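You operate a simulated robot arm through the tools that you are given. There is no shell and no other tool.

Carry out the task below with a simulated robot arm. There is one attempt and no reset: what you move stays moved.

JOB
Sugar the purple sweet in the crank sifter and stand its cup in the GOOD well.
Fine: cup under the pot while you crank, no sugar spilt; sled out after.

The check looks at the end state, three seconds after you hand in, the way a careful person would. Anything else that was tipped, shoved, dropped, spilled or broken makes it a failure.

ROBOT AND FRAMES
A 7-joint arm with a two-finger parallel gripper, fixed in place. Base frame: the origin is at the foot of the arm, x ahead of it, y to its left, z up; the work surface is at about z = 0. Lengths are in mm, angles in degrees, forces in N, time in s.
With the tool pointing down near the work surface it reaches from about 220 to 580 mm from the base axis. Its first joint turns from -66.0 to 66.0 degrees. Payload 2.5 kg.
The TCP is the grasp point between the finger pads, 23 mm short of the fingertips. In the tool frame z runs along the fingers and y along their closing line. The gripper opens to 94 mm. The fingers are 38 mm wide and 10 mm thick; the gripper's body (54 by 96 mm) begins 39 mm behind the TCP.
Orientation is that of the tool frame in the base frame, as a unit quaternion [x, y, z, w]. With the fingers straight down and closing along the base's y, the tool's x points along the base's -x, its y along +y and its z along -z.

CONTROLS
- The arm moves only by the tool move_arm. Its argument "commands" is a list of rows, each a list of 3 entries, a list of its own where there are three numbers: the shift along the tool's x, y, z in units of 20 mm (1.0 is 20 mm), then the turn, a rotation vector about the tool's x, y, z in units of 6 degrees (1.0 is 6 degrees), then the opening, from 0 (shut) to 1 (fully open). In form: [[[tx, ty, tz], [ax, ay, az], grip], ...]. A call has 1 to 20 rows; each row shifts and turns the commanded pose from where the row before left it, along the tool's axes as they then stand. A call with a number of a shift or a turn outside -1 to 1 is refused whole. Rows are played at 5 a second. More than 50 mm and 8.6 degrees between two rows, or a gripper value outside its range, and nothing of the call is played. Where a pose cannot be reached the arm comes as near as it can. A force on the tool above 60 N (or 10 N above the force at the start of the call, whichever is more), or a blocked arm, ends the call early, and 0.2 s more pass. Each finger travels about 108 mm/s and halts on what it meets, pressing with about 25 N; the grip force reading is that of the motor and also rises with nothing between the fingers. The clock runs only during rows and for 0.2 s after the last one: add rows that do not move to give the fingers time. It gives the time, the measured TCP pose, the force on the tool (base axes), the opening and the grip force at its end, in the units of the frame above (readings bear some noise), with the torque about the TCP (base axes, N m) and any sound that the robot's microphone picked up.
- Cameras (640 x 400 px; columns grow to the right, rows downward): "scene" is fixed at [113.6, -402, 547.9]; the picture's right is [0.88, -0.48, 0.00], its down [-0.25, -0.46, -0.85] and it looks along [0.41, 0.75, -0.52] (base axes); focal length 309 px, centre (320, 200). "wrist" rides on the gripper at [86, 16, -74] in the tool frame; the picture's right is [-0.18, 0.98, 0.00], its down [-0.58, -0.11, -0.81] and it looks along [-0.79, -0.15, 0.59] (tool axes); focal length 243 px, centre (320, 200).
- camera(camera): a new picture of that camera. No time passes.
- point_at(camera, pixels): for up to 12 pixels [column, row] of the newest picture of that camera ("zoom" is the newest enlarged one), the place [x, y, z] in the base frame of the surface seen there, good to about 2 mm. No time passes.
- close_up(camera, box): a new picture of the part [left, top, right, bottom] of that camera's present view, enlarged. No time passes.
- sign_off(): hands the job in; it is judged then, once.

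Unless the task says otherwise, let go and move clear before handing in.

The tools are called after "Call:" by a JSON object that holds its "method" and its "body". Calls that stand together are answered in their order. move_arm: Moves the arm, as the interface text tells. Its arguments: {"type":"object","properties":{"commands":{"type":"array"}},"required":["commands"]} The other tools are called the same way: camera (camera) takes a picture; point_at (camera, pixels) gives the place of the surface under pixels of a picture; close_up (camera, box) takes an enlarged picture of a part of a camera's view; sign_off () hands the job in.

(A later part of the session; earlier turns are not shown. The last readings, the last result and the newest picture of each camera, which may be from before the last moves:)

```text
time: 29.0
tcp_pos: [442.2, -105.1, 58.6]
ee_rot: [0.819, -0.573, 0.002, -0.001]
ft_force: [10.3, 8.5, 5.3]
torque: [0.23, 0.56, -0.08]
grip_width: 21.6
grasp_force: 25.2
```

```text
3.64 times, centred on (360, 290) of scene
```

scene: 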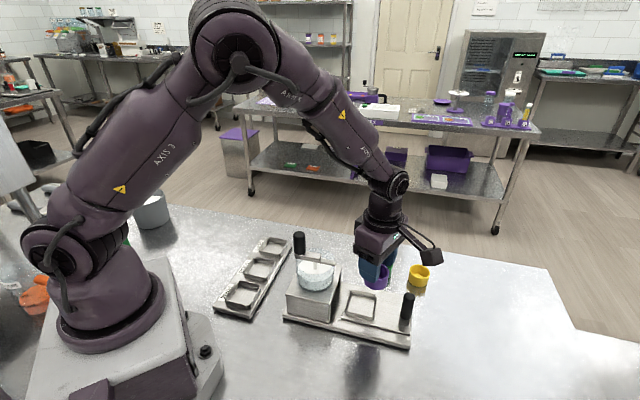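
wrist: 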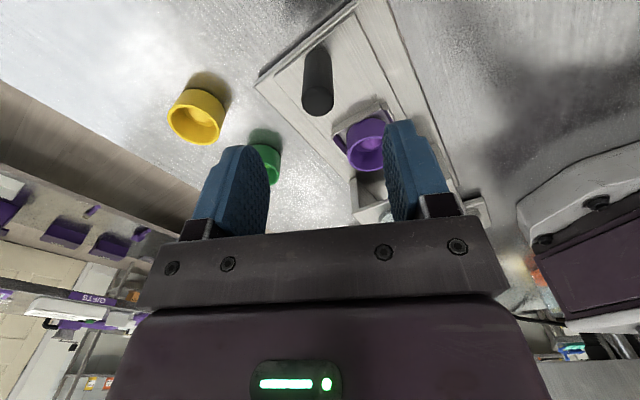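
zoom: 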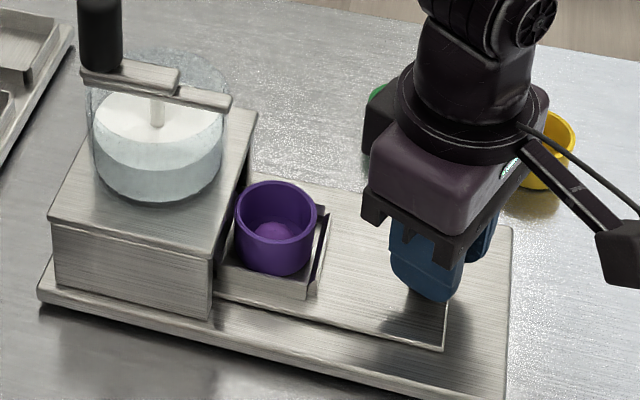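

The sled slides well and the cup stays centred, with a modest side load of about 13 N in +v. I'll correct 1.5 mm toward +v and push another 50 mm.

Call:
{"method": "move_arm", "body": {"commands": [[[-0.033, -0.067, 0], [0, 0, 0], 0.15], [[-0.09, 0.044, 0], [0, 0, 0], 0.15], [[-0.18, 0.088, 0], [0, 0, 0], 0.15], [[-0.27, 0.131, 0], [0, 0, 0], 0.15], [[-0.27, 0.131, 0], [0, 0, 0], 0.15], [[-0.27, 0.131, 0], [0, 0, 0], 0.15], [[-0.27, 0.131, 0], [0, 0, 0], 0.15], [[-0.27, 0.131, 0], [0, 0, 0], 0.15], [[-0.27, 0.131, 0], [0, 0, 0], 0.15], [[-0.18, 0.088, 0], [0, 0, 0], 0.15], [[-0.18, 0.088, 0], [0, 0, 0], 0.15]]}}

Call:
{"method": "close_up", "body": {"camera": "scene", "box": [280, 235, 440, 345]}}

```text
time: 31.4
tcp_pos: [406.1, -70.7, 58.6]
ee_rot: [0.819, -0.574, 0.001, -0.001]
ft_force: [1.1, -0.7, 17.5]
torque: [0.03, 0.22, -0.02]
grip_width: 21.6
grasp_force: 25.2
```

```text
3.64 times, centred on (360, 290) of scene
```

zoom: 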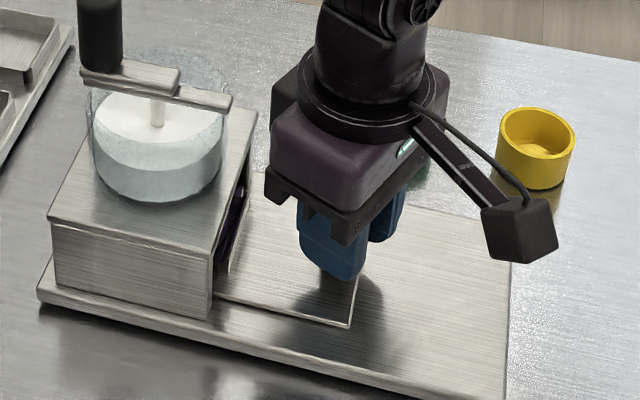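

About 80 mm have been covered, with the cup now under the housing, and an upward load of 17 N has built up. I'll relax 1.5 mm upward and push on gently, watching for the end stop.

Call:
{"method": "move_arm", "body": {"commands": [[[0, 0, -0.075], [0, 0, 0], 0.15], [[-0.09, 0.044, 0], [0, 0, 0], 0.15], [[-0.18, 0.088, 0], [0, 0, 0], 0.15], [[-0.18, 0.088, 0], [0, 0, 0], 0.15], [[-0.135, 0.066, 0], [0, 0, 0], 0.15], [[-0.09, 0.044, 0], [0, 0, 0], 0.15], [[0, 0, 0], [0, 0, 0], 0.15]]}}

Call:
{"method": "close_up", "body": {"camera": "scene", "box": [280, 235, 440, 345]}}

```text
time: 33.0
tcp_pos: [394.4, -58.9, 58.5]
ee_rot: [0.819, -0.574, 0.0, 0.001]
ft_force: [1.3, 1.7, -0.2]
torque: [-0.02, -0.31, -0.05]
grip_width: 21.8
grasp_force: 25.1
```

```text
3.64 times, centred on (360, 290) of scene
```

zoom: 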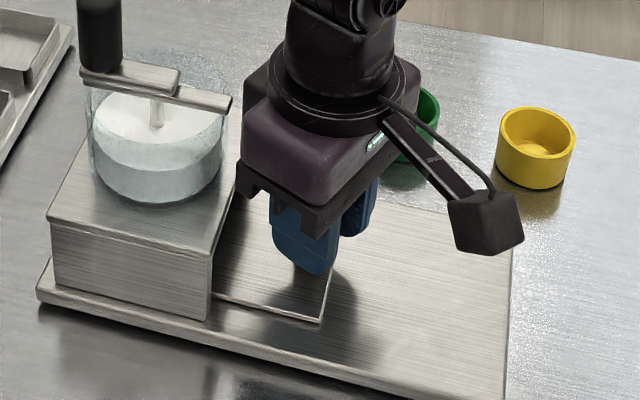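

The travel is now about 97 mm, close to the expected 97–99, with no stop felt yet. I'll feel for the end stop with four 1 mm steps.

Call:
{"method": "move_arm", "body": {"commands": [[[-0.045, 0.022, 0], [0, 0, 0], 0.15], [[-0.045, 0.022, 0], [0, 0, 0], 0.15], [[-0.045, 0.022, 0], [0, 0, 0], 0.15]]}}

Call:
{"method": "camera", "body": {"camera": "wrist"}}

```text
time: 33.8
tcp_pos: [393.4, -58.9, 60.3]
ee_rot: [0.819, -0.574, 0.0, 0.001]
ft_force: [-6.5, -4.2, 1.4]
torque: [0.33, -0.15, -0.11]
grip_width: 21.9
grasp_force: 25.1
```

```text
taken
```

wrist: 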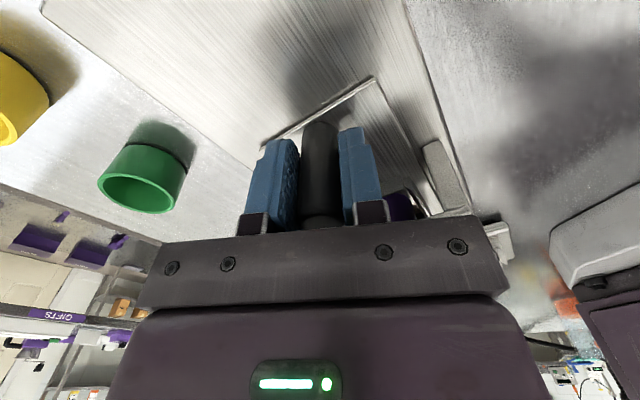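

The position changed little and only a small −v side load appeared, so whether the stop was reached is unclear. I'll relieve the side load and add three more 1 mm steps.

Call:
{"method": "move_arm", "body": {"commands": [[[0.015, 0.03, 0], [0, 0, 0], 0.15], [[-0.045, 0.022, 0], [0, 0, 0], 0.15], [[-0.045, 0.022, 0], [0, 0, 0], 0.15], [[0, 0, 0], [0, 0, 0], 0.15]]}}

Call:
{"method": "close_up", "body": {"camera": "scene", "box": [280, 255, 400, 335]}}

```text
time: 34.8
tcp_pos: [393.3, -57.0, 60.1]
ee_rot: [0.82, -0.572, 0.001, -0.002]
ft_force: [8.7, -3.2, 0.0]
torque: [-0.39, 0.4, -0.09]
grip_width: 21.9
grasp_force: 25.0
```

```text
5.00 times, centred on (340, 295) of scene
```

zoom: 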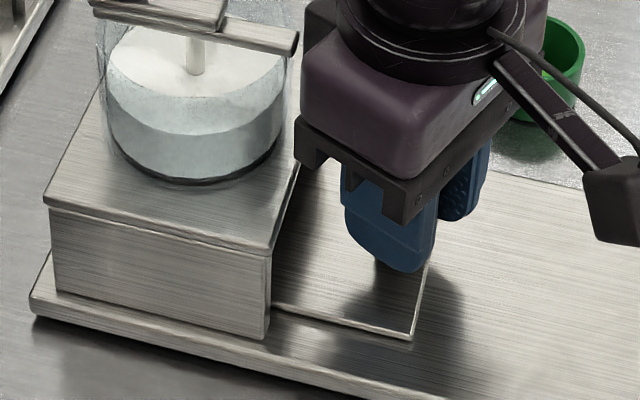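

The force now reads about 8 N outward along the rail after 99 mm of travel, so the sled is home against its stop under the pot. I'll release the handle and rise straight up to about z=245.

Call:
{"method": "move_arm", "body": {"commands": [[[0, 0, 0], [0, 0, 0], 0.3], [[0, 0, 0], [0, 0, 0], 0.5], [[0, 0, 0], [0, 0, 0], 0.6], [[0, 0, -0.5], [0, 0, 0], 0.6], [[0, 0, -1], [0, 0, 0], 0.6], [[0, 0, -1], [0, 0, 0], 0.6], [[0, 0, -1], [0, 0, 0], 0.6], [[0, 0, -1], [0, 0, 0], 0.6], [[0, 0, -1], [0, 0, 0], 0.6], [[0, 0, -1], [0, 0, 0], 0.6], [[0, 0, -1], [0, 0, 0], 0.6], [[0, 0, -1], [0, 0, 0], 0.6], [[0, 0, -0.8], [0, 0, 0], 0.6], [[0, 0, 0], [0, 0, 0], 0.6]]}}

Call:
{"method": "camera", "body": {"camera": "wrist"}}

Call:
{"method": "close_up", "body": {"camera": "scene", "box": [270, 225, 410, 335]}}

```text
time: 37.8
tcp_pos: [393.5, -56.0, 246.0]
ee_rot: [0.819, -0.574, 0.0, 0.0]
ft_force: [0.1, 0.4, -0.7]
torque: [0.04, 0.04, 0.01]
grip_width: 56.7
grasp_force: 0.1
```

```text
taken
```

wrist: 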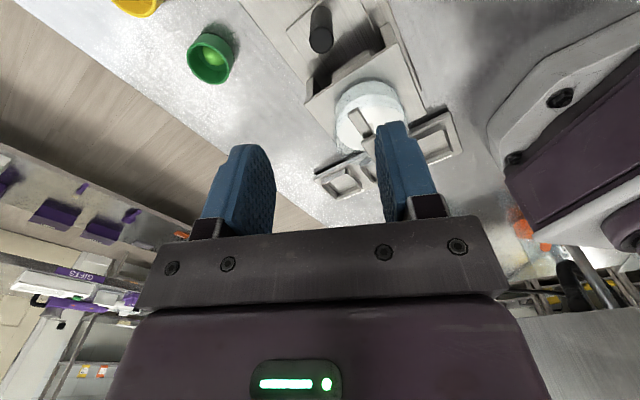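

```text
3.64 times, centred on (340, 280) of scene
```

zoom: 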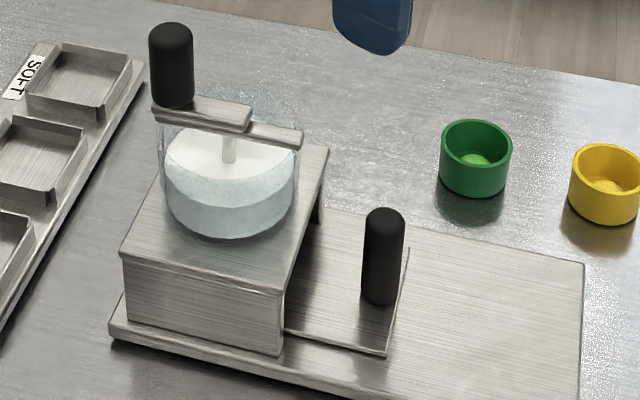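

The handle now stands near the housing and the pocket is out of sight under it. I'll zoom the wrist view on the pot and crank to check for arrows and measure the knob.

Call:
{"method": "close_up", "body": {"camera": "wrist", "box": [290, 0, 450, 200]}}

Call:
{"method": "close_up", "body": {"camera": "scene", "box": [285, 225, 345, 285]}}

```text
2.00 times, centred on (370, 100) of wrist
```

zoom: 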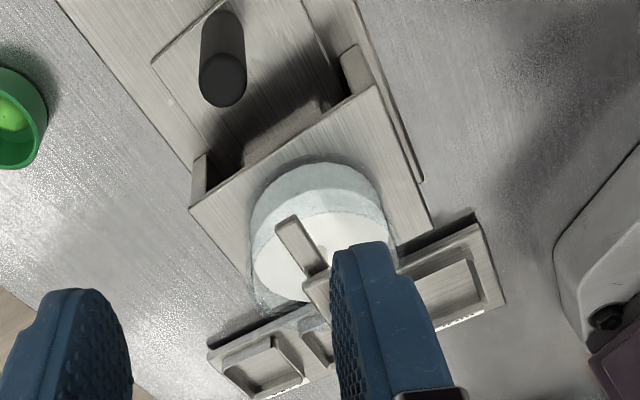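

```text
6.67 times, centred on (315, 255) of scene
```

zoom: 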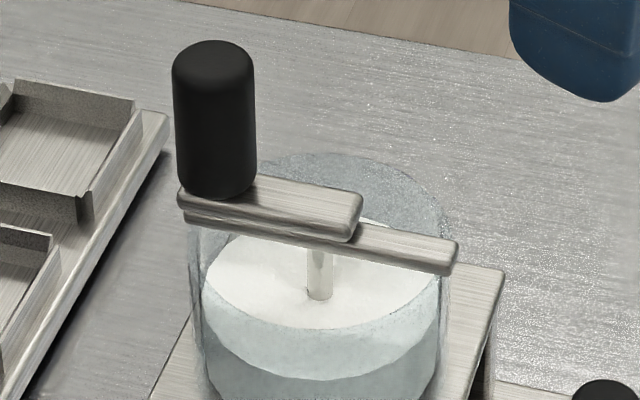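

No arrows are visible, and the knob at (213,120) sits over the left end of the crank arm. I'll measure its outline and the shaft so I can set the crank circle.

Call:
{"method": "point_at", "body": {"camera": "zoom", "pixels": [[213, 42], [175, 75], [252, 75], [213, 100], [213, 180], [178, 150], [252, 150], [318, 285], [320, 245], [300, 195], [355, 205], [450, 250]]}}

Call:
{"method": "point_at", "body": {"camera": "zoom", "pixels": [[213, 60], [213, 50], [190, 65], [235, 65], [345, 232], [185, 205], [448, 268], [195, 225], [350, 195], [260, 180]]}}

```text
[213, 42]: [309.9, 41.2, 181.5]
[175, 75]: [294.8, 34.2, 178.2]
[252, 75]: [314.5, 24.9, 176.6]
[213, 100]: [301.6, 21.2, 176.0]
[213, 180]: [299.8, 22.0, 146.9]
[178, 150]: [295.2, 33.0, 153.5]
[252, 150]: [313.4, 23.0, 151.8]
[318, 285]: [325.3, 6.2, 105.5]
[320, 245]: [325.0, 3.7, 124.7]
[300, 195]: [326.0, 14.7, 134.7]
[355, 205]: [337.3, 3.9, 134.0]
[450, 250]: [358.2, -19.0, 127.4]
```

```text
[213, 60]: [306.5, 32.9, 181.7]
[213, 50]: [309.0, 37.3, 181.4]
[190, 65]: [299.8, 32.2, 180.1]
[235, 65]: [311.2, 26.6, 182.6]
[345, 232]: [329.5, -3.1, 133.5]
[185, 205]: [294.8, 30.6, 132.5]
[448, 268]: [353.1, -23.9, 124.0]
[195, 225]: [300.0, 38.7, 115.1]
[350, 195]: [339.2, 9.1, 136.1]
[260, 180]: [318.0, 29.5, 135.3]
```

The knob is centred near (305.2,31) with its top at z≈181, and the crank axis is near (329,8.7), giving a radius of about 32.6. I'll move to above the knob and check alignment.

Call:
{"method": "move_arm", "body": {"commands": [[[-0.796, 0.37, 0], [0, 0, 0], 0.6], [[-0.796, 0.37, 0], [0, 0, 0], 0.6], [[-0.796, 0.37, 0], [0, 0, 0], 0.6], [[-0.796, 0.37, 0], [0, 0, 0], 0.6], [[-0.796, 0.37, 0], [0, 0, 0], 0.6], [[-0.796, 0.37, 0], [0, 0, 0], 0.6], [[-0.796, 0.37, 0], [0, 0, 0], 0.6], [[0, 0, 0], [0, 0, 0], 0.6], [[0, 0, 0], [0, 0, 0], 0.6]]}}

Call:
{"method": "camera", "body": {"camera": "wrist"}}

Call:
{"method": "close_up", "body": {"camera": "scene", "box": [250, 170, 390, 280]}}

```text
time: 39.8
tcp_pos: [304.8, 31.3, 248.0]
ee_rot: [0.819, -0.574, 0.0, -0.001]
ft_force: [0.4, 0.1, -0.1]
torque: [-0.03, -0.02, 0.0]
grip_width: 56.3
grasp_force: 0.1
```

```text
taken
```

wrist: 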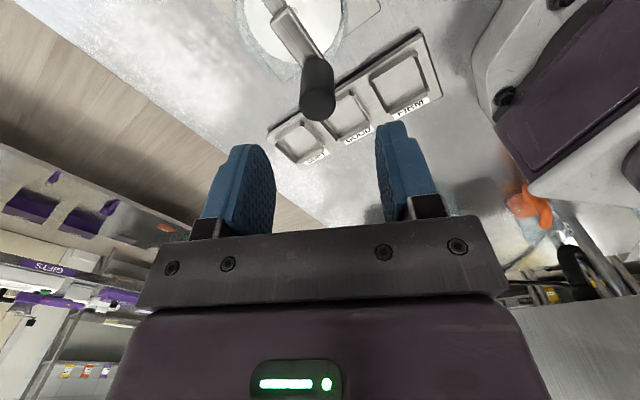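

```text
3.64 times, centred on (320, 225) of scene
```

zoom: 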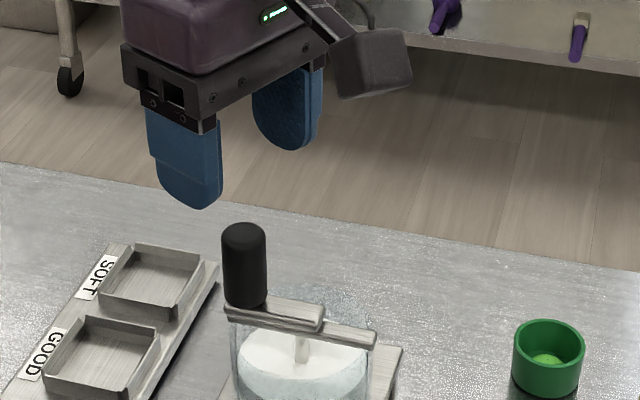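

The knob top is at (318,105) in the wrist view, between the fingers. I'll measure it to confirm the centre.

Call:
{"method": "point_at", "body": {"camera": "wrist", "pixels": [[302, 103], [335, 104], [318, 90], [318, 117], [318, 104], [302, 30], [313, 48], [293, 5]]}}

Call:
{"method": "close_up", "body": {"camera": "wrist", "box": [220, 0, 420, 125]}}

```text
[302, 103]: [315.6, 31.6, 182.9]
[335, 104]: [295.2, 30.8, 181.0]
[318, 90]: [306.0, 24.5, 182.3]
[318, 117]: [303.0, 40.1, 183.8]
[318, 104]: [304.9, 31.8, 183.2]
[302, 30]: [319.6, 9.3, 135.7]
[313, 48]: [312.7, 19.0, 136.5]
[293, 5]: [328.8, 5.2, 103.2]
```

```text
3.20 times, centred on (320, 62) of wrist
```

zoom: 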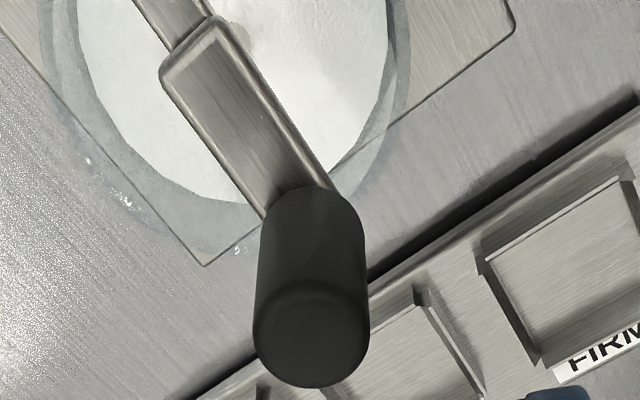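

The knob centre is about (305,31.5), right under the TCP. I'll descend so the tips stop near z=143, above the crank arm at z≈136, and close on the knob.

Call:
{"method": "move_arm", "body": {"commands": [[[0, 0, 0.6], [0, 0, 0], 0.6], [[0, 0, 0.8], [0, 0, 0], 0.6], [[0, 0, 0.8], [0, 0, 0], 0.6], [[0, 0, 0.8], [0, 0, 0], 0.6], [[0, 0, 0.6], [0, 0, 0], 0.6], [[0, 0, 0.35], [0, 0, 0], 0.6], [[0, 0, 0], [0, 0, 0], 0.4], [[0, 0, 0], [0, 0, 0], 0.25], [[0, 0, 0], [0, 0, 0], 0.15], [[0, 0, 0], [0, 0, 0], 0.15], [[0, 0, 0], [0, 0, 0], 0.15]]}}

Call:
{"method": "close_up", "body": {"camera": "scene", "box": [250, 190, 390, 300]}}

```text
time: 42.2
tcp_pos: [306.3, 30.2, 166.4]
ee_rot: [0.819, -0.574, 0.0, 0.0]
ft_force: [-0.9, -0.3, -0.2]
torque: [-0.2, -0.34, 0.02]
grip_width: 23.6
grasp_force: 24.7
```

```text
3.64 times, centred on (320, 245) of scene
```

zoom: 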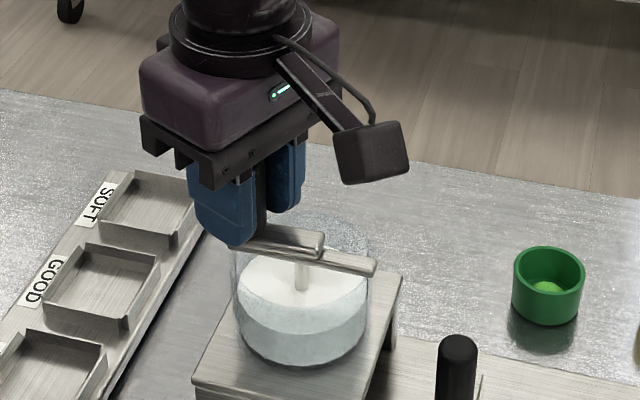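

The knob is gripped (23.6 mm) and the tips are clear of the arm. I'll try a first 30° of clockwise crank motion along the circle, keeping the tool's orientation, and check the forces and sounds.

Call:
{"method": "move_arm", "body": {"commands": [[[-0.068, -0.1565, 0], [0, 0, 0], 0.15], [[-0.0513, -0.1627, 0], [0, 0, 0], 0.15], [[-0.034, -0.1672, 0], [0, 0, 0], 0.15], [[-0.0163, -0.1698, 0], [0, 0, 0], 0.15], [[0.0015, -0.1706, 0], [0, 0, 0], 0.15]]}}

Call:
{"method": "close_up", "body": {"camera": "scene", "box": [250, 190, 390, 300]}}

```text
time: 43.4
tcp_pos: [320.2, 39.3, 168.0]
ee_rot: [0.819, -0.573, 0.001, 0.0]
ft_force: [4.5, -15.2, 8.7]
torque: [0.28, 0.23, 0.03]
grip_width: 23.6
grasp_force: 25.0
```

```text
3.64 times, centred on (320, 245) of scene
```

zoom: 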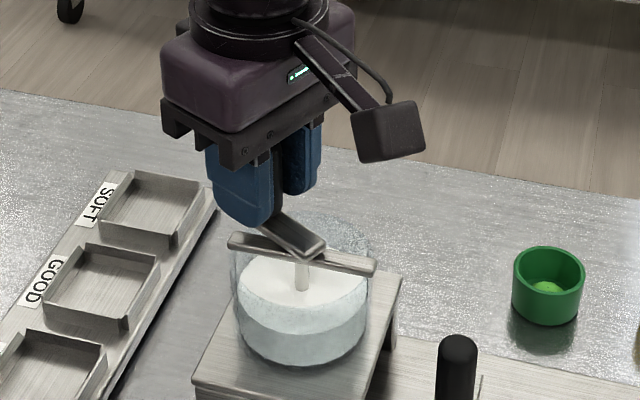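

The crank turned freely with the arm now pointing behind the shaft, though an inward radial load of about 15 N shows my circle is slightly too wide. I'll trim it by 1.2 mm and continue another 60°.

Call:
{"method": "move_arm", "body": {"commands": [[[0.06, 0.004, -0.04], [0, 0, 0], 0.15], [[0.0556, -0.332, 0], [0, 0, 0], 0.15], [[0.1234, -0.3132, 0], [0, 0, 0], 0.15], [[0.1858, -0.2807, 0], [0, 0, 0], 0.15], [[0.2401, -0.2359, 0], [0, 0, 0], 0.15], [[0.2839, -0.1809, 0], [0, 0, 0], 0.15]]}}

Call:
{"method": "close_up", "body": {"camera": "scene", "box": [270, 200, 390, 330]}}

```text
time: 44.8
tcp_pos: [350.6, 30.8, 167.2]
ee_rot: [0.819, -0.574, -0.001, -0.001]
ft_force: [-0.3, -0.1, 0.1]
torque: [0.6, 0.45, -0.01]
grip_width: 23.7
grasp_force: 25.2
```

```text
3.08 times, centred on (330, 265) of scene
```

zoom: 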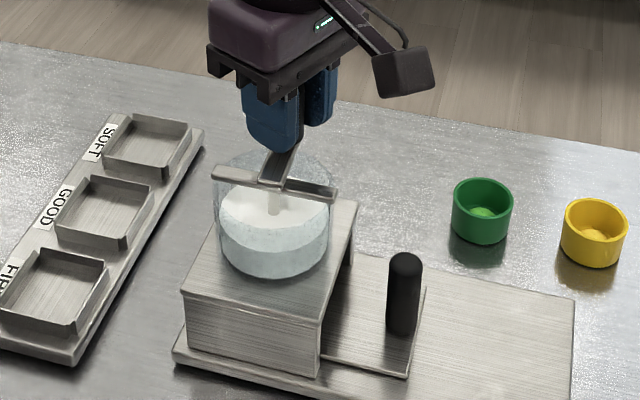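

The load is now near zero and a quarter turn is done, with nothing spilt in view. I'll continue another 96°.

Call:
{"method": "move_arm", "body": {"commands": [[[0.3153, -0.1179, 0], [0, 0, 0], 0.15], [[0.3329, -0.0498, 0], [0, 0, 0], 0.15], [[0.336, 0.0205, 0], [0, 0, 0], 0.15], [[0.3244, 0.09, 0], [0, 0, 0], 0.15], [[0.2986, 0.1554, 0], [0, 0, 0], 0.15], [[0.2597, 0.2141, 0], [0, 0, 0], 0.15], [[0.2095, 0.2635, 0], [0, 0, 0], 0.15], [[0.1501, 0.3013, 0], [0, 0, 0], 0.15]]}}

Call:
{"method": "close_up", "body": {"camera": "scene", "box": [270, 200, 390, 330]}}

```text
time: 46.6
tcp_pos: [348.6, -16.7, 167.5]
ee_rot: [0.819, -0.574, 0.0, 0.001]
ft_force: [-2.7, 5.3, -0.2]
torque: [0.32, -0.11, 0.03]
grip_width: 23.4
grasp_force: 25.1
```

```text
3.08 times, centred on (330, 265) of scene
```

zoom: 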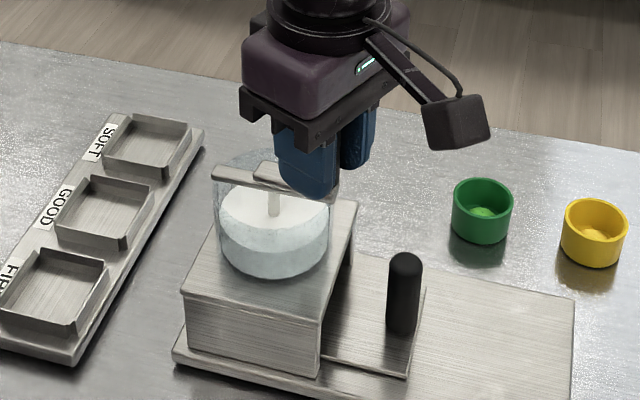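

Half a turn is done with low loads and the lower sugar band in the pot looks unchanged so far. I'll crank on 84° with a small inward trim.

Call:
{"method": "move_arm", "body": {"commands": [[[0.0613, 0.3349, 0], [0, 0, 0], 0.15], [[0.0147, 0.3363, 0], [0, 0, 0], 0.15], [[-0.0556, 0.332, 0], [0, 0, 0], 0.15], [[-0.1234, 0.3132, 0], [0, 0, 0], 0.15], [[-0.1858, 0.2807, 0], [0, 0, 0], 0.15], [[-0.2401, 0.2359, 0], [0, 0, 0], 0.15], [[-0.2839, 0.1809, 0], [0, 0, 0], 0.15]]}}

Call:
{"method": "close_up", "body": {"camera": "scene", "box": [270, 200, 390, 330]}}

```text
time: 48.2
tcp_pos: [306.4, -16.8, 167.5]
ee_rot: [0.819, -0.574, 0.001, 0.0]
ft_force: [-3.8, -4.5, 8.8]
torque: [0.16, 0.42, 0.04]
grip_width: 23.7
grasp_force: 24.5
```

```text
3.08 times, centred on (330, 265) of scene
```

zoom: 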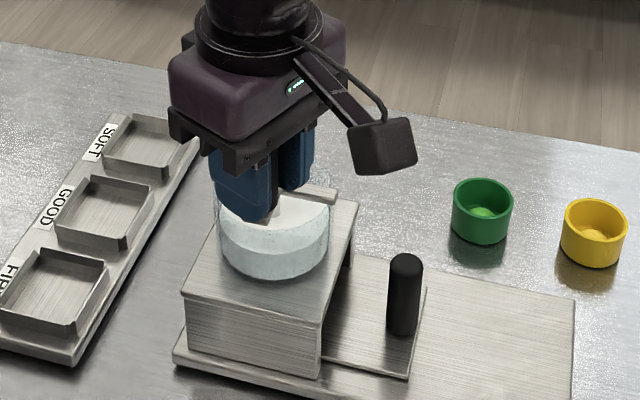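

Three quarters of the turn is done with light loads and nothing spilt. I'll finish the revolution back to the starting angle.

Call:
{"method": "move_arm", "body": {"commands": [[[-0.3153, 0.1179, -0.02], [0, 0, 0], 0.15], [[-0.3329, 0.0498, 0], [0, 0, 0], 0.15], [[-0.336, -0.0205, 0], [0, 0, 0], 0.15], [[-0.3244, -0.09, 0], [0, 0, 0], 0.15], [[-0.2986, -0.1554, 0], [0, 0, 0], 0.15], [[-0.2597, -0.2141, 0], [0, 0, 0], 0.15], [[-0.2095, -0.2635, 0], [0, 0, 0], 0.15], [[-0.083, -0.1467, 0], [0, 0, 0], 0.15], [[0, 0, 0], [0, 0, 0], 0.15]]}}

Call:
{"method": "close_up", "body": {"camera": "scene", "box": [270, 225, 350, 335]}}

Call:
{"method": "camera", "body": {"camera": "wrist"}}

```text
time: 50.2
tcp_pos: [305.8, 30.3, 168.8]
ee_rot: [0.819, -0.574, 0.002, 0.0]
ft_force: [7.3, -6.4, 13.4]
torque: [-0.01, 0.36, 0.01]
grip_width: 23.4
grasp_force: 25.3
```

```text
3.64 times, centred on (310, 280) of scene
```

zoom: 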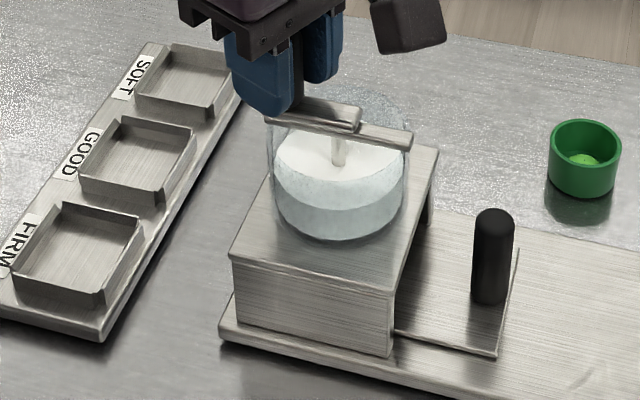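

```text
taken
```

wrist: 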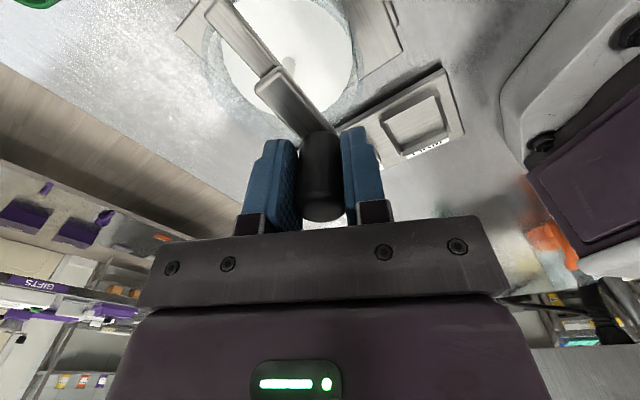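

One full turn is complete with nothing on the sifter plate or table. I'll compare the sugar surface height in the pot with the earlier z≈99–100.

Call:
{"method": "close_up", "body": {"camera": "scene", "box": [285, 225, 345, 285]}}

Call:
{"method": "point_at", "body": {"camera": "zoom", "pixels": [[318, 300], [260, 280], [380, 290], [320, 325], [290, 300], [350, 310], [318, 285], [300, 370]]}}

```text
6.67 times, centred on (315, 255) of scene
```

zoom: 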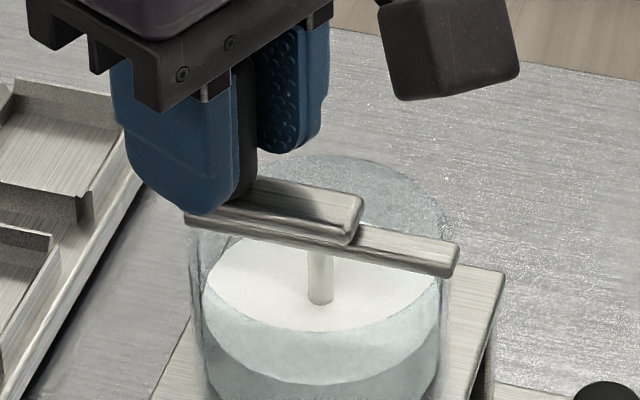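

```text
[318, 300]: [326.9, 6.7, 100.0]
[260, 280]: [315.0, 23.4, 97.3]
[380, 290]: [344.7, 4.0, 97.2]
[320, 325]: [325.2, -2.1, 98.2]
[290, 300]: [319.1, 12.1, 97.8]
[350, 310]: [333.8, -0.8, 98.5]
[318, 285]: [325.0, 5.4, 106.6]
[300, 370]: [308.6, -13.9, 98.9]
```

The surface fell from about z=99.5 to 98 (the shaft base moved from row 297 to 303), so sugar came out during this turn. I'll release the knob, rise, and go to the sled handle to pull it out and inspect the sweet.

Call:
{"method": "move_arm", "body": {"commands": [[[0, 0, 0], [0, 0, 0], 0.3], [[0, 0, 0], [0, 0, 0], 0.45], [[0, 0, 0], [0, 0, 0], 0.6], [[0, 0, -0.4], [0, 0, 0], 0.6], [[0, 0, -0.9], [0, 0, 0], 0.6], [[0, 0, -0.9], [0, 0, 0], 0.6], [[0, 0, -0.9], [0, 0, 0], 0.6], [[0, 0, -0.8], [0, 0, 0], 0.6], [[0.796, -0.37, 0], [0, 0, 0], 0.6], [[0.796, -0.37, 0], [0, 0, 0], 0.6], [[0.796, -0.37, 0], [0, 0, 0], 0.6], [[0.796, -0.37, 0], [0, 0, 0], 0.6], [[0.796, -0.37, 0], [0, 0, 0], 0.6], [[0.796, -0.37, 0], [0, 0, 0], 0.6], [[0.796, -0.37, 0], [0, 0, 0], 0.6], [[0, 0, 0], [0, 0, 0], 0.6]]}}

Call:
{"method": "camera", "body": {"camera": "wrist"}}

Call:
{"method": "close_up", "body": {"camera": "scene", "box": [270, 225, 410, 335]}}

```text
time: 53.6
tcp_pos: [390.8, -57.3, 247.0]
ee_rot: [0.819, -0.574, 0.0, 0.0]
ft_force: [-0.5, 0.4, -0.4]
torque: [0.01, 0.01, 0.01]
grip_width: 56.3
grasp_force: 0.0
```

```text
taken
```

wrist: 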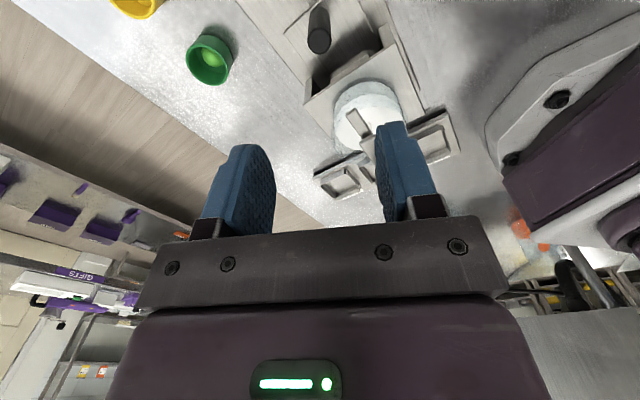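

```text
3.64 times, centred on (340, 280) of scene
```

zoom: 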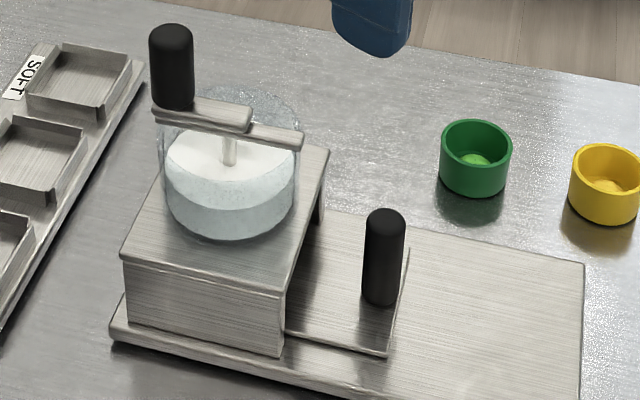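

The crank is back at its starting angle and the handle top is at (318,40) in the wrist view. I'll measure the handle before descending.

Call:
{"method": "point_at", "body": {"camera": "wrist", "pixels": [[308, 40], [330, 41], [319, 32], [319, 51], [319, 41], [309, 20], [330, 20]]}}

Call:
{"method": "point_at", "body": {"camera": "zoom", "pixels": [[386, 210], [366, 225], [404, 225], [385, 240], [384, 270], [366, 270], [402, 270]]}}

```text
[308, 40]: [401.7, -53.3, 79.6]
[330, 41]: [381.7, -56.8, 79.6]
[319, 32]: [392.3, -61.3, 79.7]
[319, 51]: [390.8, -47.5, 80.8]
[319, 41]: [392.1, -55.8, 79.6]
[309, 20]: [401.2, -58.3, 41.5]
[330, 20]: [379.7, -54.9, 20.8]
```

```text
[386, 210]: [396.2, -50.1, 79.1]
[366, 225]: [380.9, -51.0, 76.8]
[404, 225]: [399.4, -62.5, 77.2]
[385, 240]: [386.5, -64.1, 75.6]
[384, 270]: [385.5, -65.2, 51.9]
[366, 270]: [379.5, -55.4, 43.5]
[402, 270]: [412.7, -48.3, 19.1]
```

The handle is centred at about (391.5,−56), right below the TCP. I'll descend the same line as before and grip it.

Call:
{"method": "move_arm", "body": {"commands": [[[0, 0, 0.7], [0, 0, 0], 0.6], [[0, 0, 1], [0, 0, 0], 0.6], [[0, 0, 1], [0, 0, 0], 0.6], [[0, 0, 1], [0, 0, 0], 0.6], [[0, 0, 1], [0, 0, 0], 0.6], [[0, 0, 1], [0, 0, 0], 0.6], [[0, 0, 1], [0, 0, 0], 0.6], [[0, 0, 1], [0, 0, 0], 0.6], [[0, 0, 0.9], [0, 0, 0], 0.6], [[0, 0, 0.65], [0, 0, 0], 0.6], [[0, 0, 0], [0, 0, 0], 0.45], [[0, 0, 0], [0, 0, 0], 0.3], [[0, 0, 0], [0, 0, 0], 0.15], [[0, 0, 0], [0, 0, 0], 0.15], [[0, 0, 0], [0, 0, 0], 0.15]]}}

Call:
{"method": "close_up", "body": {"camera": "scene", "box": [270, 225, 410, 335]}}

```text
time: 56.8
tcp_pos: [393.5, -56.3, 61.0]
ee_rot: [0.819, -0.573, 0.001, -0.001]
ft_force: [9.8, 1.8, 0.1]
torque: [-0.47, 0.03, -0.14]
grip_width: 21.6
grasp_force: 25.0
```

```text
3.64 times, centred on (340, 280) of scene
```

zoom: 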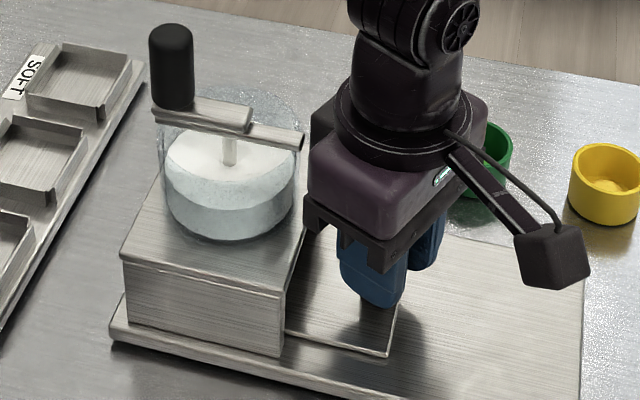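

The handle is held (21.6 mm) and the gripper body clears the pot. I'll pull the sled out gently, 48 mm first.

Call:
{"method": "move_arm", "body": {"commands": [[[0.09, -0.043, 0], [0, 0, 0], 0.15], [[0.136, -0.064, 0], [0, 0, 0], 0.15], [[0.226, -0.107, 0], [0, 0, 0], 0.15], [[0.27, -0.128, 0], [0, 0, 0], 0.15], [[0.27, -0.128, 0], [0, 0, 0], 0.15], [[0.27, -0.128, 0], [0, 0, 0], 0.15], [[0.27, -0.128, 0], [0, 0, 0], 0.15], [[0.27, -0.128, 0], [0, 0, 0], 0.15], [[0.18, -0.085, 0], [0, 0, 0], 0.15], [[0.09, -0.043, 0], [0, 0, 0], 0.15]]}}

Call:
{"method": "close_up", "body": {"camera": "scene", "box": [300, 235, 440, 345]}}

```text
time: 59.0
tcp_pos: [423.6, -88.8, 61.0]
ee_rot: [0.819, -0.574, 0.0, 0.0]
ft_force: [-1.6, -1.1, 0.1]
torque: [-0.17, -0.15, 0.0]
grip_width: 21.5
grasp_force: 24.6
```

```text
3.64 times, centred on (370, 290) of scene
```

zoom: 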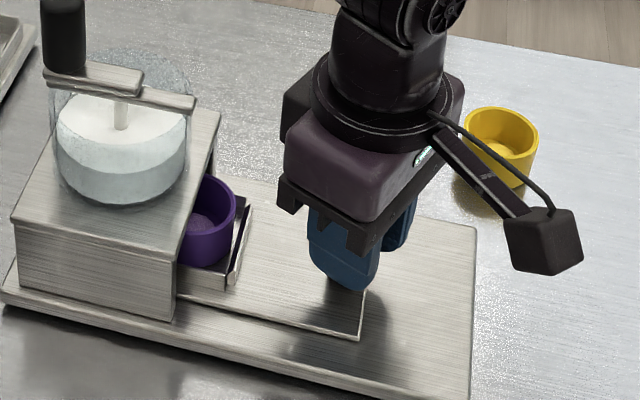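

The sled moves freely with the cup upright at zoom (205,225). I'll pull the remaining 54 mm.

Call:
{"method": "move_arm", "body": {"commands": [[[0.09, -0.043, 0], [0, 0, 0], 0.15], [[0.18, -0.085, 0], [0, 0, 0], 0.15], [[0.27, -0.128, 0], [0, 0, 0], 0.15], [[0.27, -0.128, 0], [0, 0, 0], 0.15], [[0.27, -0.128, 0], [0, 0, 0], 0.15], [[0.27, -0.128, 0], [0, 0, 0], 0.15], [[0.27, -0.128, 0], [0, 0, 0], 0.15], [[0.27, -0.128, 0], [0, 0, 0], 0.15], [[0.226, -0.107, 0], [0, 0, 0], 0.15], [[0.136, -0.064, 0], [0, 0, 0], 0.15], [[0.09, -0.043, 0], [0, 0, 0], 0.15], [[0.05, -0.024, 0], [0, 0, 0], 0.15], [[0, 0, 0], [0, 0, 0], 0.15]]}}

Call:
{"method": "close_up", "body": {"camera": "scene", "box": [320, 245, 440, 345]}}

```text
time: 61.8
tcp_pos: [463.4, -126.4, 61.1]
ee_rot: [0.819, -0.574, 0.0, 0.0]
ft_force: [4.0, 0.7, 0.2]
torque: [-0.09, 0.17, -0.03]
grip_width: 21.9
grasp_force: 24.8
```

```text
4.00 times, centred on (380, 295) of scene
```

zoom: 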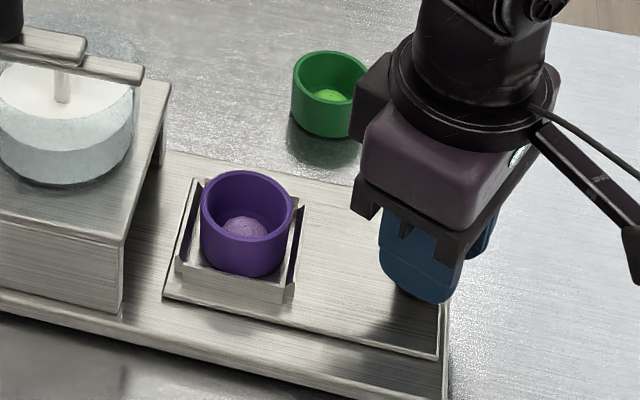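

The sled is back at its out position (TCP 463,−126), and the sweet at zoom (245,230) looks paler. I'll zoom right in on it.

Call:
{"method": "close_up", "body": {"camera": "scene", "box": [360, 282, 400, 317]}}

Call:
{"method": "close_up", "body": {"camera": "wrist", "box": [260, 60, 460, 220]}}

```text
11.43 times, centred on (380, 300) of scene
```

zoom: 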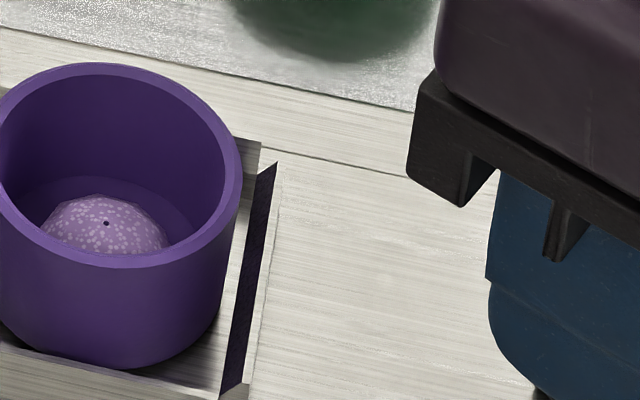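

```text
2.50 times, centred on (360, 140) of wrist
```

zoom: 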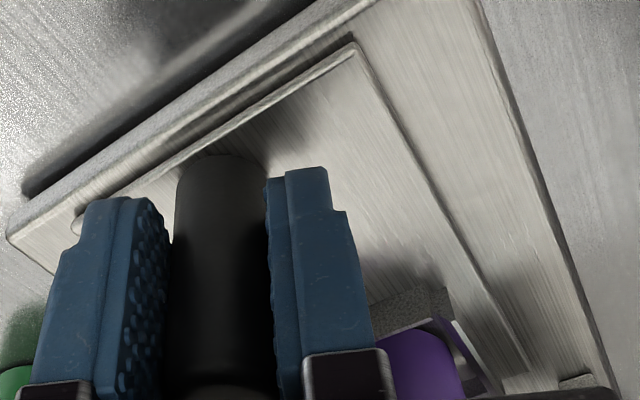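

The sweet carries scattered white grains after one turn — sugared, but perhaps only partly. I'll release the handle and rise to look at it from above.

Call:
{"method": "move_arm", "body": {"commands": [[[0, 0, 0], [0, 0, 0], 0.3], [[0, 0, 0], [0, 0, 0], 0.45], [[0, 0, 0], [0, 0, 0], 0.6], [[0, 0, -0.4], [0, 0, 0], 0.6], [[0, 0, -1], [0, 0, 0], 0.6], [[0, 0, -1], [0, 0, 0], 0.6], [[0, 0, -1], [0, 0, 0], 0.6], [[0, 0, -1], [0, 0, 0], 0.6], [[0, 0, -1], [0, 0, 0], 0.6], [[0, 0, -0.6], [0, 0, 0], 0.6], [[0, 0, 0], [0, 0, 0], 0.6]]}}

Call:
{"method": "camera", "body": {"camera": "wrist"}}

Call:
{"method": "close_up", "body": {"camera": "scene", "box": [350, 280, 390, 315]}}

```text
time: 64.2
tcp_pos: [463.2, -126.9, 180.4]
ee_rot: [0.82, -0.573, 0.0, 0.0]
ft_force: [-0.1, 0.0, -0.6]
torque: [-0.01, -0.01, -0.01]
grip_width: 56.2
grasp_force: 0.0
```

```text
taken
```

wrist: 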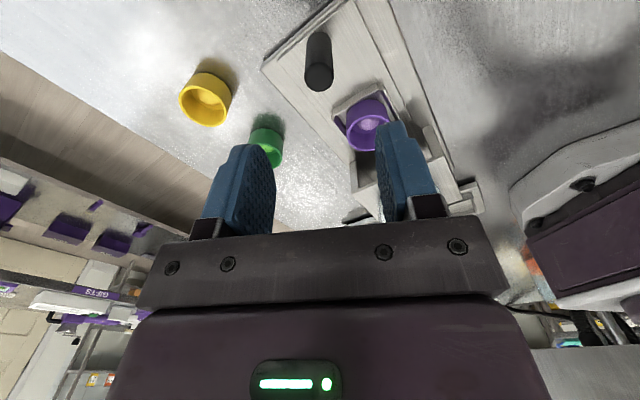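

```text
11.43 times, centred on (370, 298) of scene
```

zoom: 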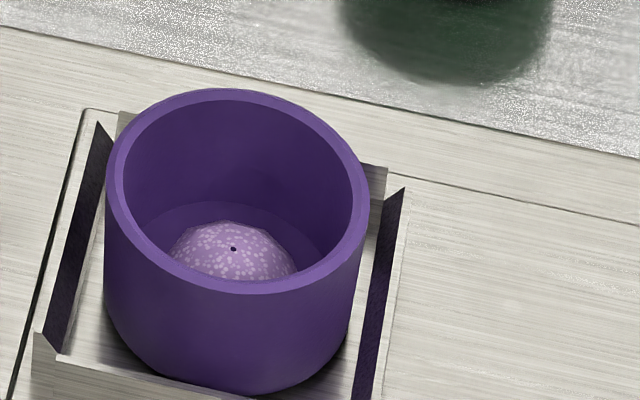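

The sweet is evenly speckled, but purple still shows between the grains. I'll zoom the wrist view on the cup at (367,125) for a view from above.

Call:
{"method": "close_up", "body": {"camera": "wrist", "box": [340, 90, 396, 155]}}

Call:
{"method": "close_up", "body": {"camera": "scene", "box": [360, 290, 380, 310]}}

```text
6.15 times, centred on (368, 122) of wrist
```

zoom: 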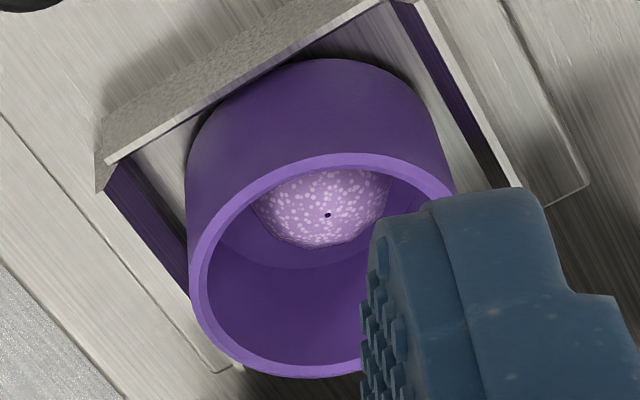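

```text
16.00 times, centred on (370, 300) of scene
```

zoom: 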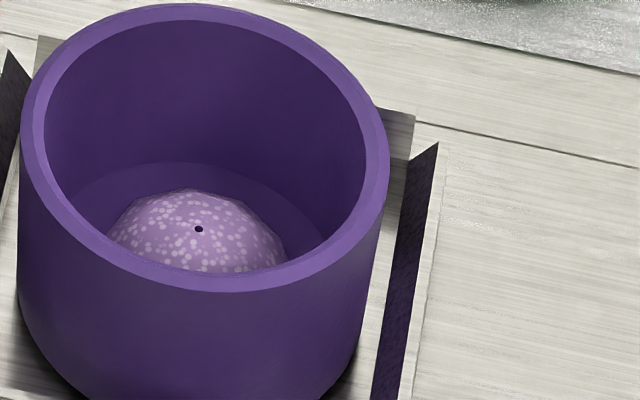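

The coat is real but thin, with bare purple between the specks, so I'll give it two more turns under the pot. First I'll go back down onto the handle.

Call:
{"method": "move_arm", "body": {"commands": [[[0, 0, 0.6], [0, 0, 0], 0.6], [[0, 0, 1], [0, 0, 0], 0.6], [[0, 0, 1], [0, 0, 0], 0.6], [[0, 0, 1], [0, 0, 0], 0.6], [[0, 0, 1], [0, 0, 0], 0.6], [[0, 0, 0.9], [0, 0, 0], 0.6], [[0, 0, 0.5], [0, 0, 0], 0.6], [[0, 0, 0], [0, 0, 0], 0.45], [[0, 0, 0], [0, 0, 0], 0.3], [[0, 0, 0], [0, 0, 0], 0.15], [[0, 0, 0], [0, 0, 0], 0.15], [[0, 0, 0], [0, 0, 0], 0.15]]}}

```text
time: 66.8
tcp_pos: [462.4, -126.5, 59.3]
ee_rot: [0.819, -0.574, 0.001, -0.001]
ft_force: [7.0, 4.1, -0.4]
torque: [-0.62, -0.06, -0.16]
grip_width: 21.7
grasp_force: 25.2
```

The handle is gripped again with light side load. I'll push the sled in 95 mm at the same gentle pace.

Call:
{"method": "move_arm", "body": {"commands": [[[-0.022, -0.045, 0], [0, 0, 0], 0.15], [[-0.09, 0.043, 0], [0, 0, 0], 0.15], [[-0.18, 0.085, 0], [0, 0, 0], 0.15], [[-0.2715, 0.128, 0], [0, 0, 0], 0.15], [[-0.2715, 0.128, 0], [0, 0, 0], 0.15], [[-0.2715, 0.128, 0], [0, 0, 0], 0.15], [[-0.2715, 0.128, 0], [0, 0, 0], 0.15], [[-0.2715, 0.128, 0], [0, 0, 0], 0.15], [[-0.2715, 0.128, 0], [0, 0, 0], 0.15], [[-0.2715, 0.128, 0], [0, 0, 0], 0.15], [[-0.2715, 0.128, 0], [0, 0, 0], 0.15], [[-0.2715, 0.128, 0], [0, 0, 0], 0.15], [[-0.2715, 0.128, 0], [0, 0, 0], 0.15], [[-0.2715, 0.128, 0], [0, 0, 0], 0.15], [[-0.2715, 0.128, 0], [0, 0, 0], 0.15], [[-0.2715, 0.128, 0], [0, 0, 0], 0.15], [[-0.226, 0.107, 0], [0, 0, 0], 0.15], [[-0.18, 0.085, 0], [0, 0, 0], 0.15], [[-0.09, 0.043, 0], [0, 0, 0], 0.15]]}}

Call:
{"method": "close_up", "body": {"camera": "scene", "box": [270, 225, 410, 335]}}

```text
time: 70.8
tcp_pos: [396.5, -58.7, 60.8]
ee_rot: [0.819, -0.574, 0.0, 0.0]
ft_force: [2.3, 2.3, -0.2]
torque: [-0.37, -0.1, -0.1]
grip_width: 21.8
grasp_force: 25.1
```

```text
3.64 times, centred on (340, 280) of scene
```

zoom: 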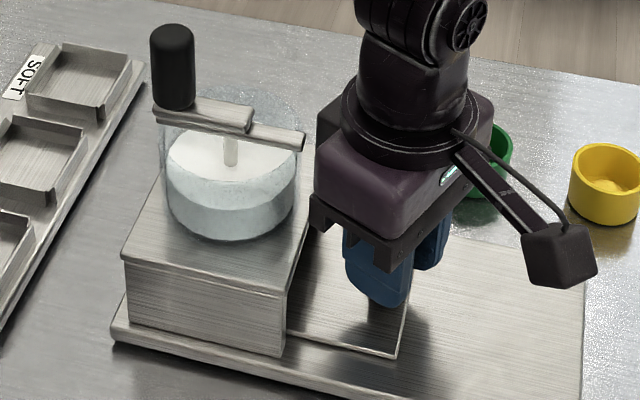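

The sled is about 4 mm short of its earlier stop. I'll finish with small steps until it firms up.

Call:
{"method": "move_arm", "body": {"commands": [[[-0.068, 0.032, 0], [0, 0, 0], 0.15], [[-0.068, 0.032, 0], [0, 0, 0], 0.15], [[-0.045, 0.021, 0], [0, 0, 0], 0.15], [[-0.045, 0.021, 0], [0, 0, 0], 0.15], [[0, 0, 0], [0, 0, 0], 0.15]]}}

Call:
{"method": "close_up", "body": {"camera": "scene", "box": [270, 225, 410, 335]}}

```text
time: 72.0
tcp_pos: [392.9, -56.4, 61.3]
ee_rot: [0.819, -0.574, 0.002, 0.0]
ft_force: [9.3, -3.7, 0.1]
torque: [0.57, 0.73, -0.15]
grip_width: 21.8
grasp_force: 25.1
```

```text
3.64 times, centred on (340, 280) of scene
```

zoom: 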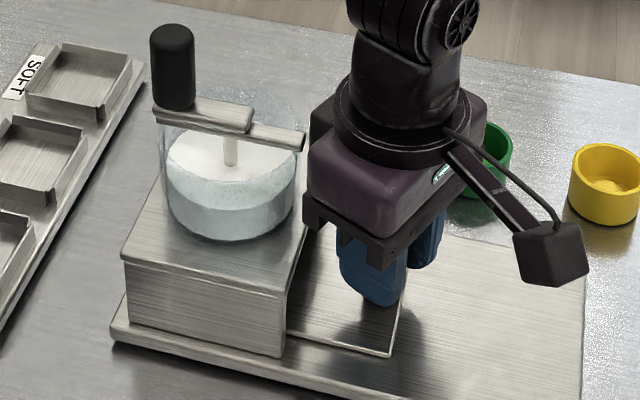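

The sled is home again (about 9 N outward along the rail, same picture as before). I'll release, rise, and move back above the knob.

Call:
{"method": "move_arm", "body": {"commands": [[[0, 0, 0], [0, 0, 0], 0.3], [[0, 0, 0], [0, 0, 0], 0.5], [[0, 0, 0], [0, 0, 0], 0.6], [[0, 0, -0.5], [0, 0, 0], 0.6], [[0, 0, -1], [0, 0, 0], 0.6], [[0, 0, -1], [0, 0, 0], 0.6], [[0, 0, -1], [0, 0, 0], 0.6], [[0, 0, -1], [0, 0, 0], 0.6], [[0, 0, -1], [0, 0, 0], 0.6], [[0, 0, -1], [0, 0, 0], 0.6], [[0, 0, -1], [0, 0, 0], 0.6], [[0, 0, -1], [0, 0, 0], 0.6], [[0, 0, -0.75], [0, 0, 0], 0.6], [[0, 0, 0], [0, 0, 0], 0.6]]}}

Call:
{"method": "move_arm", "body": {"commands": [[[-0.796, 0.37, 0], [0, 0, 0], 0.6], [[-0.796, 0.37, 0], [0, 0, 0], 0.6], [[-0.796, 0.37, 0], [0, 0, 0], 0.6], [[-0.796, 0.37, 0], [0, 0, 0], 0.6], [[-0.796, 0.37, 0], [0, 0, 0], 0.6], [[-0.796, 0.37, 0], [0, 0, 0], 0.6], [[-0.796, 0.37, 0], [0, 0, 0], 0.6], [[0, 0, 0], [0, 0, 0], 0.6], [[0, 0, 0], [0, 0, 0], 0.6]]}}

Call:
{"method": "camera", "body": {"camera": "wrist"}}

Call:
{"method": "point_at", "body": {"camera": "wrist", "pixels": [[302, 103], [335, 104], [318, 90], [318, 117], [318, 104]]}}

```text
time: 75.0
tcp_pos: [393.6, -57.0, 245.8]
ee_rot: [0.819, -0.574, 0.0, 0.0]
ft_force: [-0.4, 0.2, 0.3]
torque: [0.05, 0.03, 0.02]
grip_width: 56.3
grasp_force: 0.0
```

```text
time: 77.0
tcp_pos: [305.9, 30.0, 244.4]
ee_rot: [0.819, -0.574, 0.0, 0.0]
ft_force: [0.9, -0.4, 0.8]
torque: [-0.03, 0.01, -0.03]
grip_width: 56.3
grasp_force: 0.1
```

```text
taken
```

wrist: 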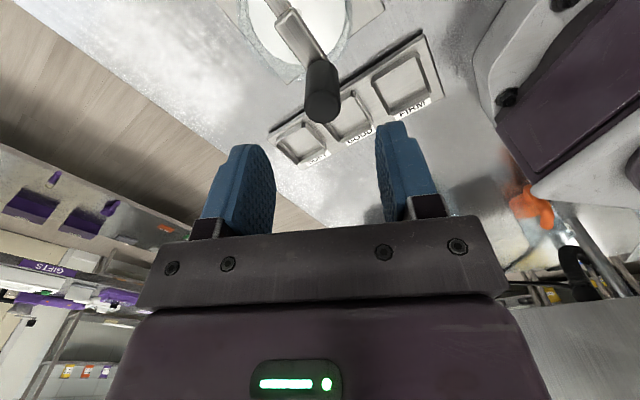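

```text
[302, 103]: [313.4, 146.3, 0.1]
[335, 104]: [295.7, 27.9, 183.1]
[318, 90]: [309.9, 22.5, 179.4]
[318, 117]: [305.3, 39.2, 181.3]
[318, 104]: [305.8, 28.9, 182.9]
```

The knob top is now at (322,105), about 4 px right of where it was. I'll measure it to correct the offset.

Call:
{"method": "point_at", "body": {"camera": "wrist", "pixels": [[306, 105], [339, 105], [322, 92], [322, 119], [322, 105]]}}

```text
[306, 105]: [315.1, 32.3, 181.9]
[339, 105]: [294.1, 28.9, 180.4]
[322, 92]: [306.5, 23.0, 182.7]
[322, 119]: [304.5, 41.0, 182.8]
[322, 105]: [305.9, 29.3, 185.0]
```

The knob centre is still about (305,31), so the TCP is roughly 2 mm off along the closing line. I'll correct that, descend and grip.

Call:
{"method": "move_arm", "body": {"commands": [[[0, 0.09, 0.6], [0, 0, 0], 0.6], [[0, 0, 0.8], [0, 0, 0], 0.6], [[0, 0, 0.8], [0, 0, 0], 0.6], [[0, 0, 0.8], [0, 0, 0], 0.6], [[0, 0, 0.6], [0, 0, 0], 0.6], [[0, 0, 0.3], [0, 0, 0], 0.6], [[0, 0, 0], [0, 0, 0], 0.4], [[0, 0, 0], [0, 0, 0], 0.25], [[0, 0, 0], [0, 0, 0], 0.15], [[0, 0, 0], [0, 0, 0], 0.15], [[0, 0, 0], [0, 0, 0], 0.15]]}}

Call:
{"method": "close_up", "body": {"camera": "scene", "box": [250, 190, 390, 300]}}

```text
time: 79.4
tcp_pos: [303.5, 29.9, 167.7]
ee_rot: [0.819, -0.573, 0.0, 0.0]
ft_force: [1.4, -1.7, -0.7]
torque: [-0.21, -0.12, 0.01]
grip_width: 23.9
grasp_force: 25.0
```

```text
3.64 times, centred on (320, 245) of scene
```

zoom: 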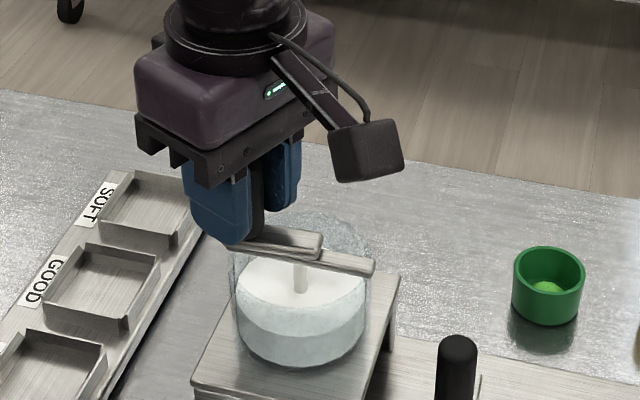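

The knob is gripped with almost no load. I'll crank clockwise 120° on the refined circle.

Call:
{"method": "move_arm", "body": {"commands": [[[-0.1179, -0.3153, 0], [0, 0, 0], 0.15], [[-0.0498, -0.3329, 0], [0, 0, 0], 0.15], [[0.0205, -0.336, 0], [0, 0, 0], 0.15], [[0.09, -0.3244, 0], [0, 0, 0], 0.15], [[0.1554, -0.2986, 0], [0, 0, 0], 0.15], [[0.2141, -0.2597, 0], [0, 0, 0], 0.15], [[0.2635, -0.2095, 0], [0, 0, 0], 0.15], [[0.3013, -0.1501, 0], [0, 0, 0], 0.15], [[0.3259, -0.0843, 0], [0, 0, 0], 0.15], [[0.3363, -0.0147, 0], [0, 0, 0], 0.15]]}}

```text
time: 81.6
tcp_pos: [358.8, 17.2, 167.9]
ee_rot: [0.819, -0.574, 0.001, -0.001]
ft_force: [4.6, 1.5, 11.0]
torque: [0.14, -0.01, -0.03]
grip_width: 23.8
grasp_force: 24.9
```

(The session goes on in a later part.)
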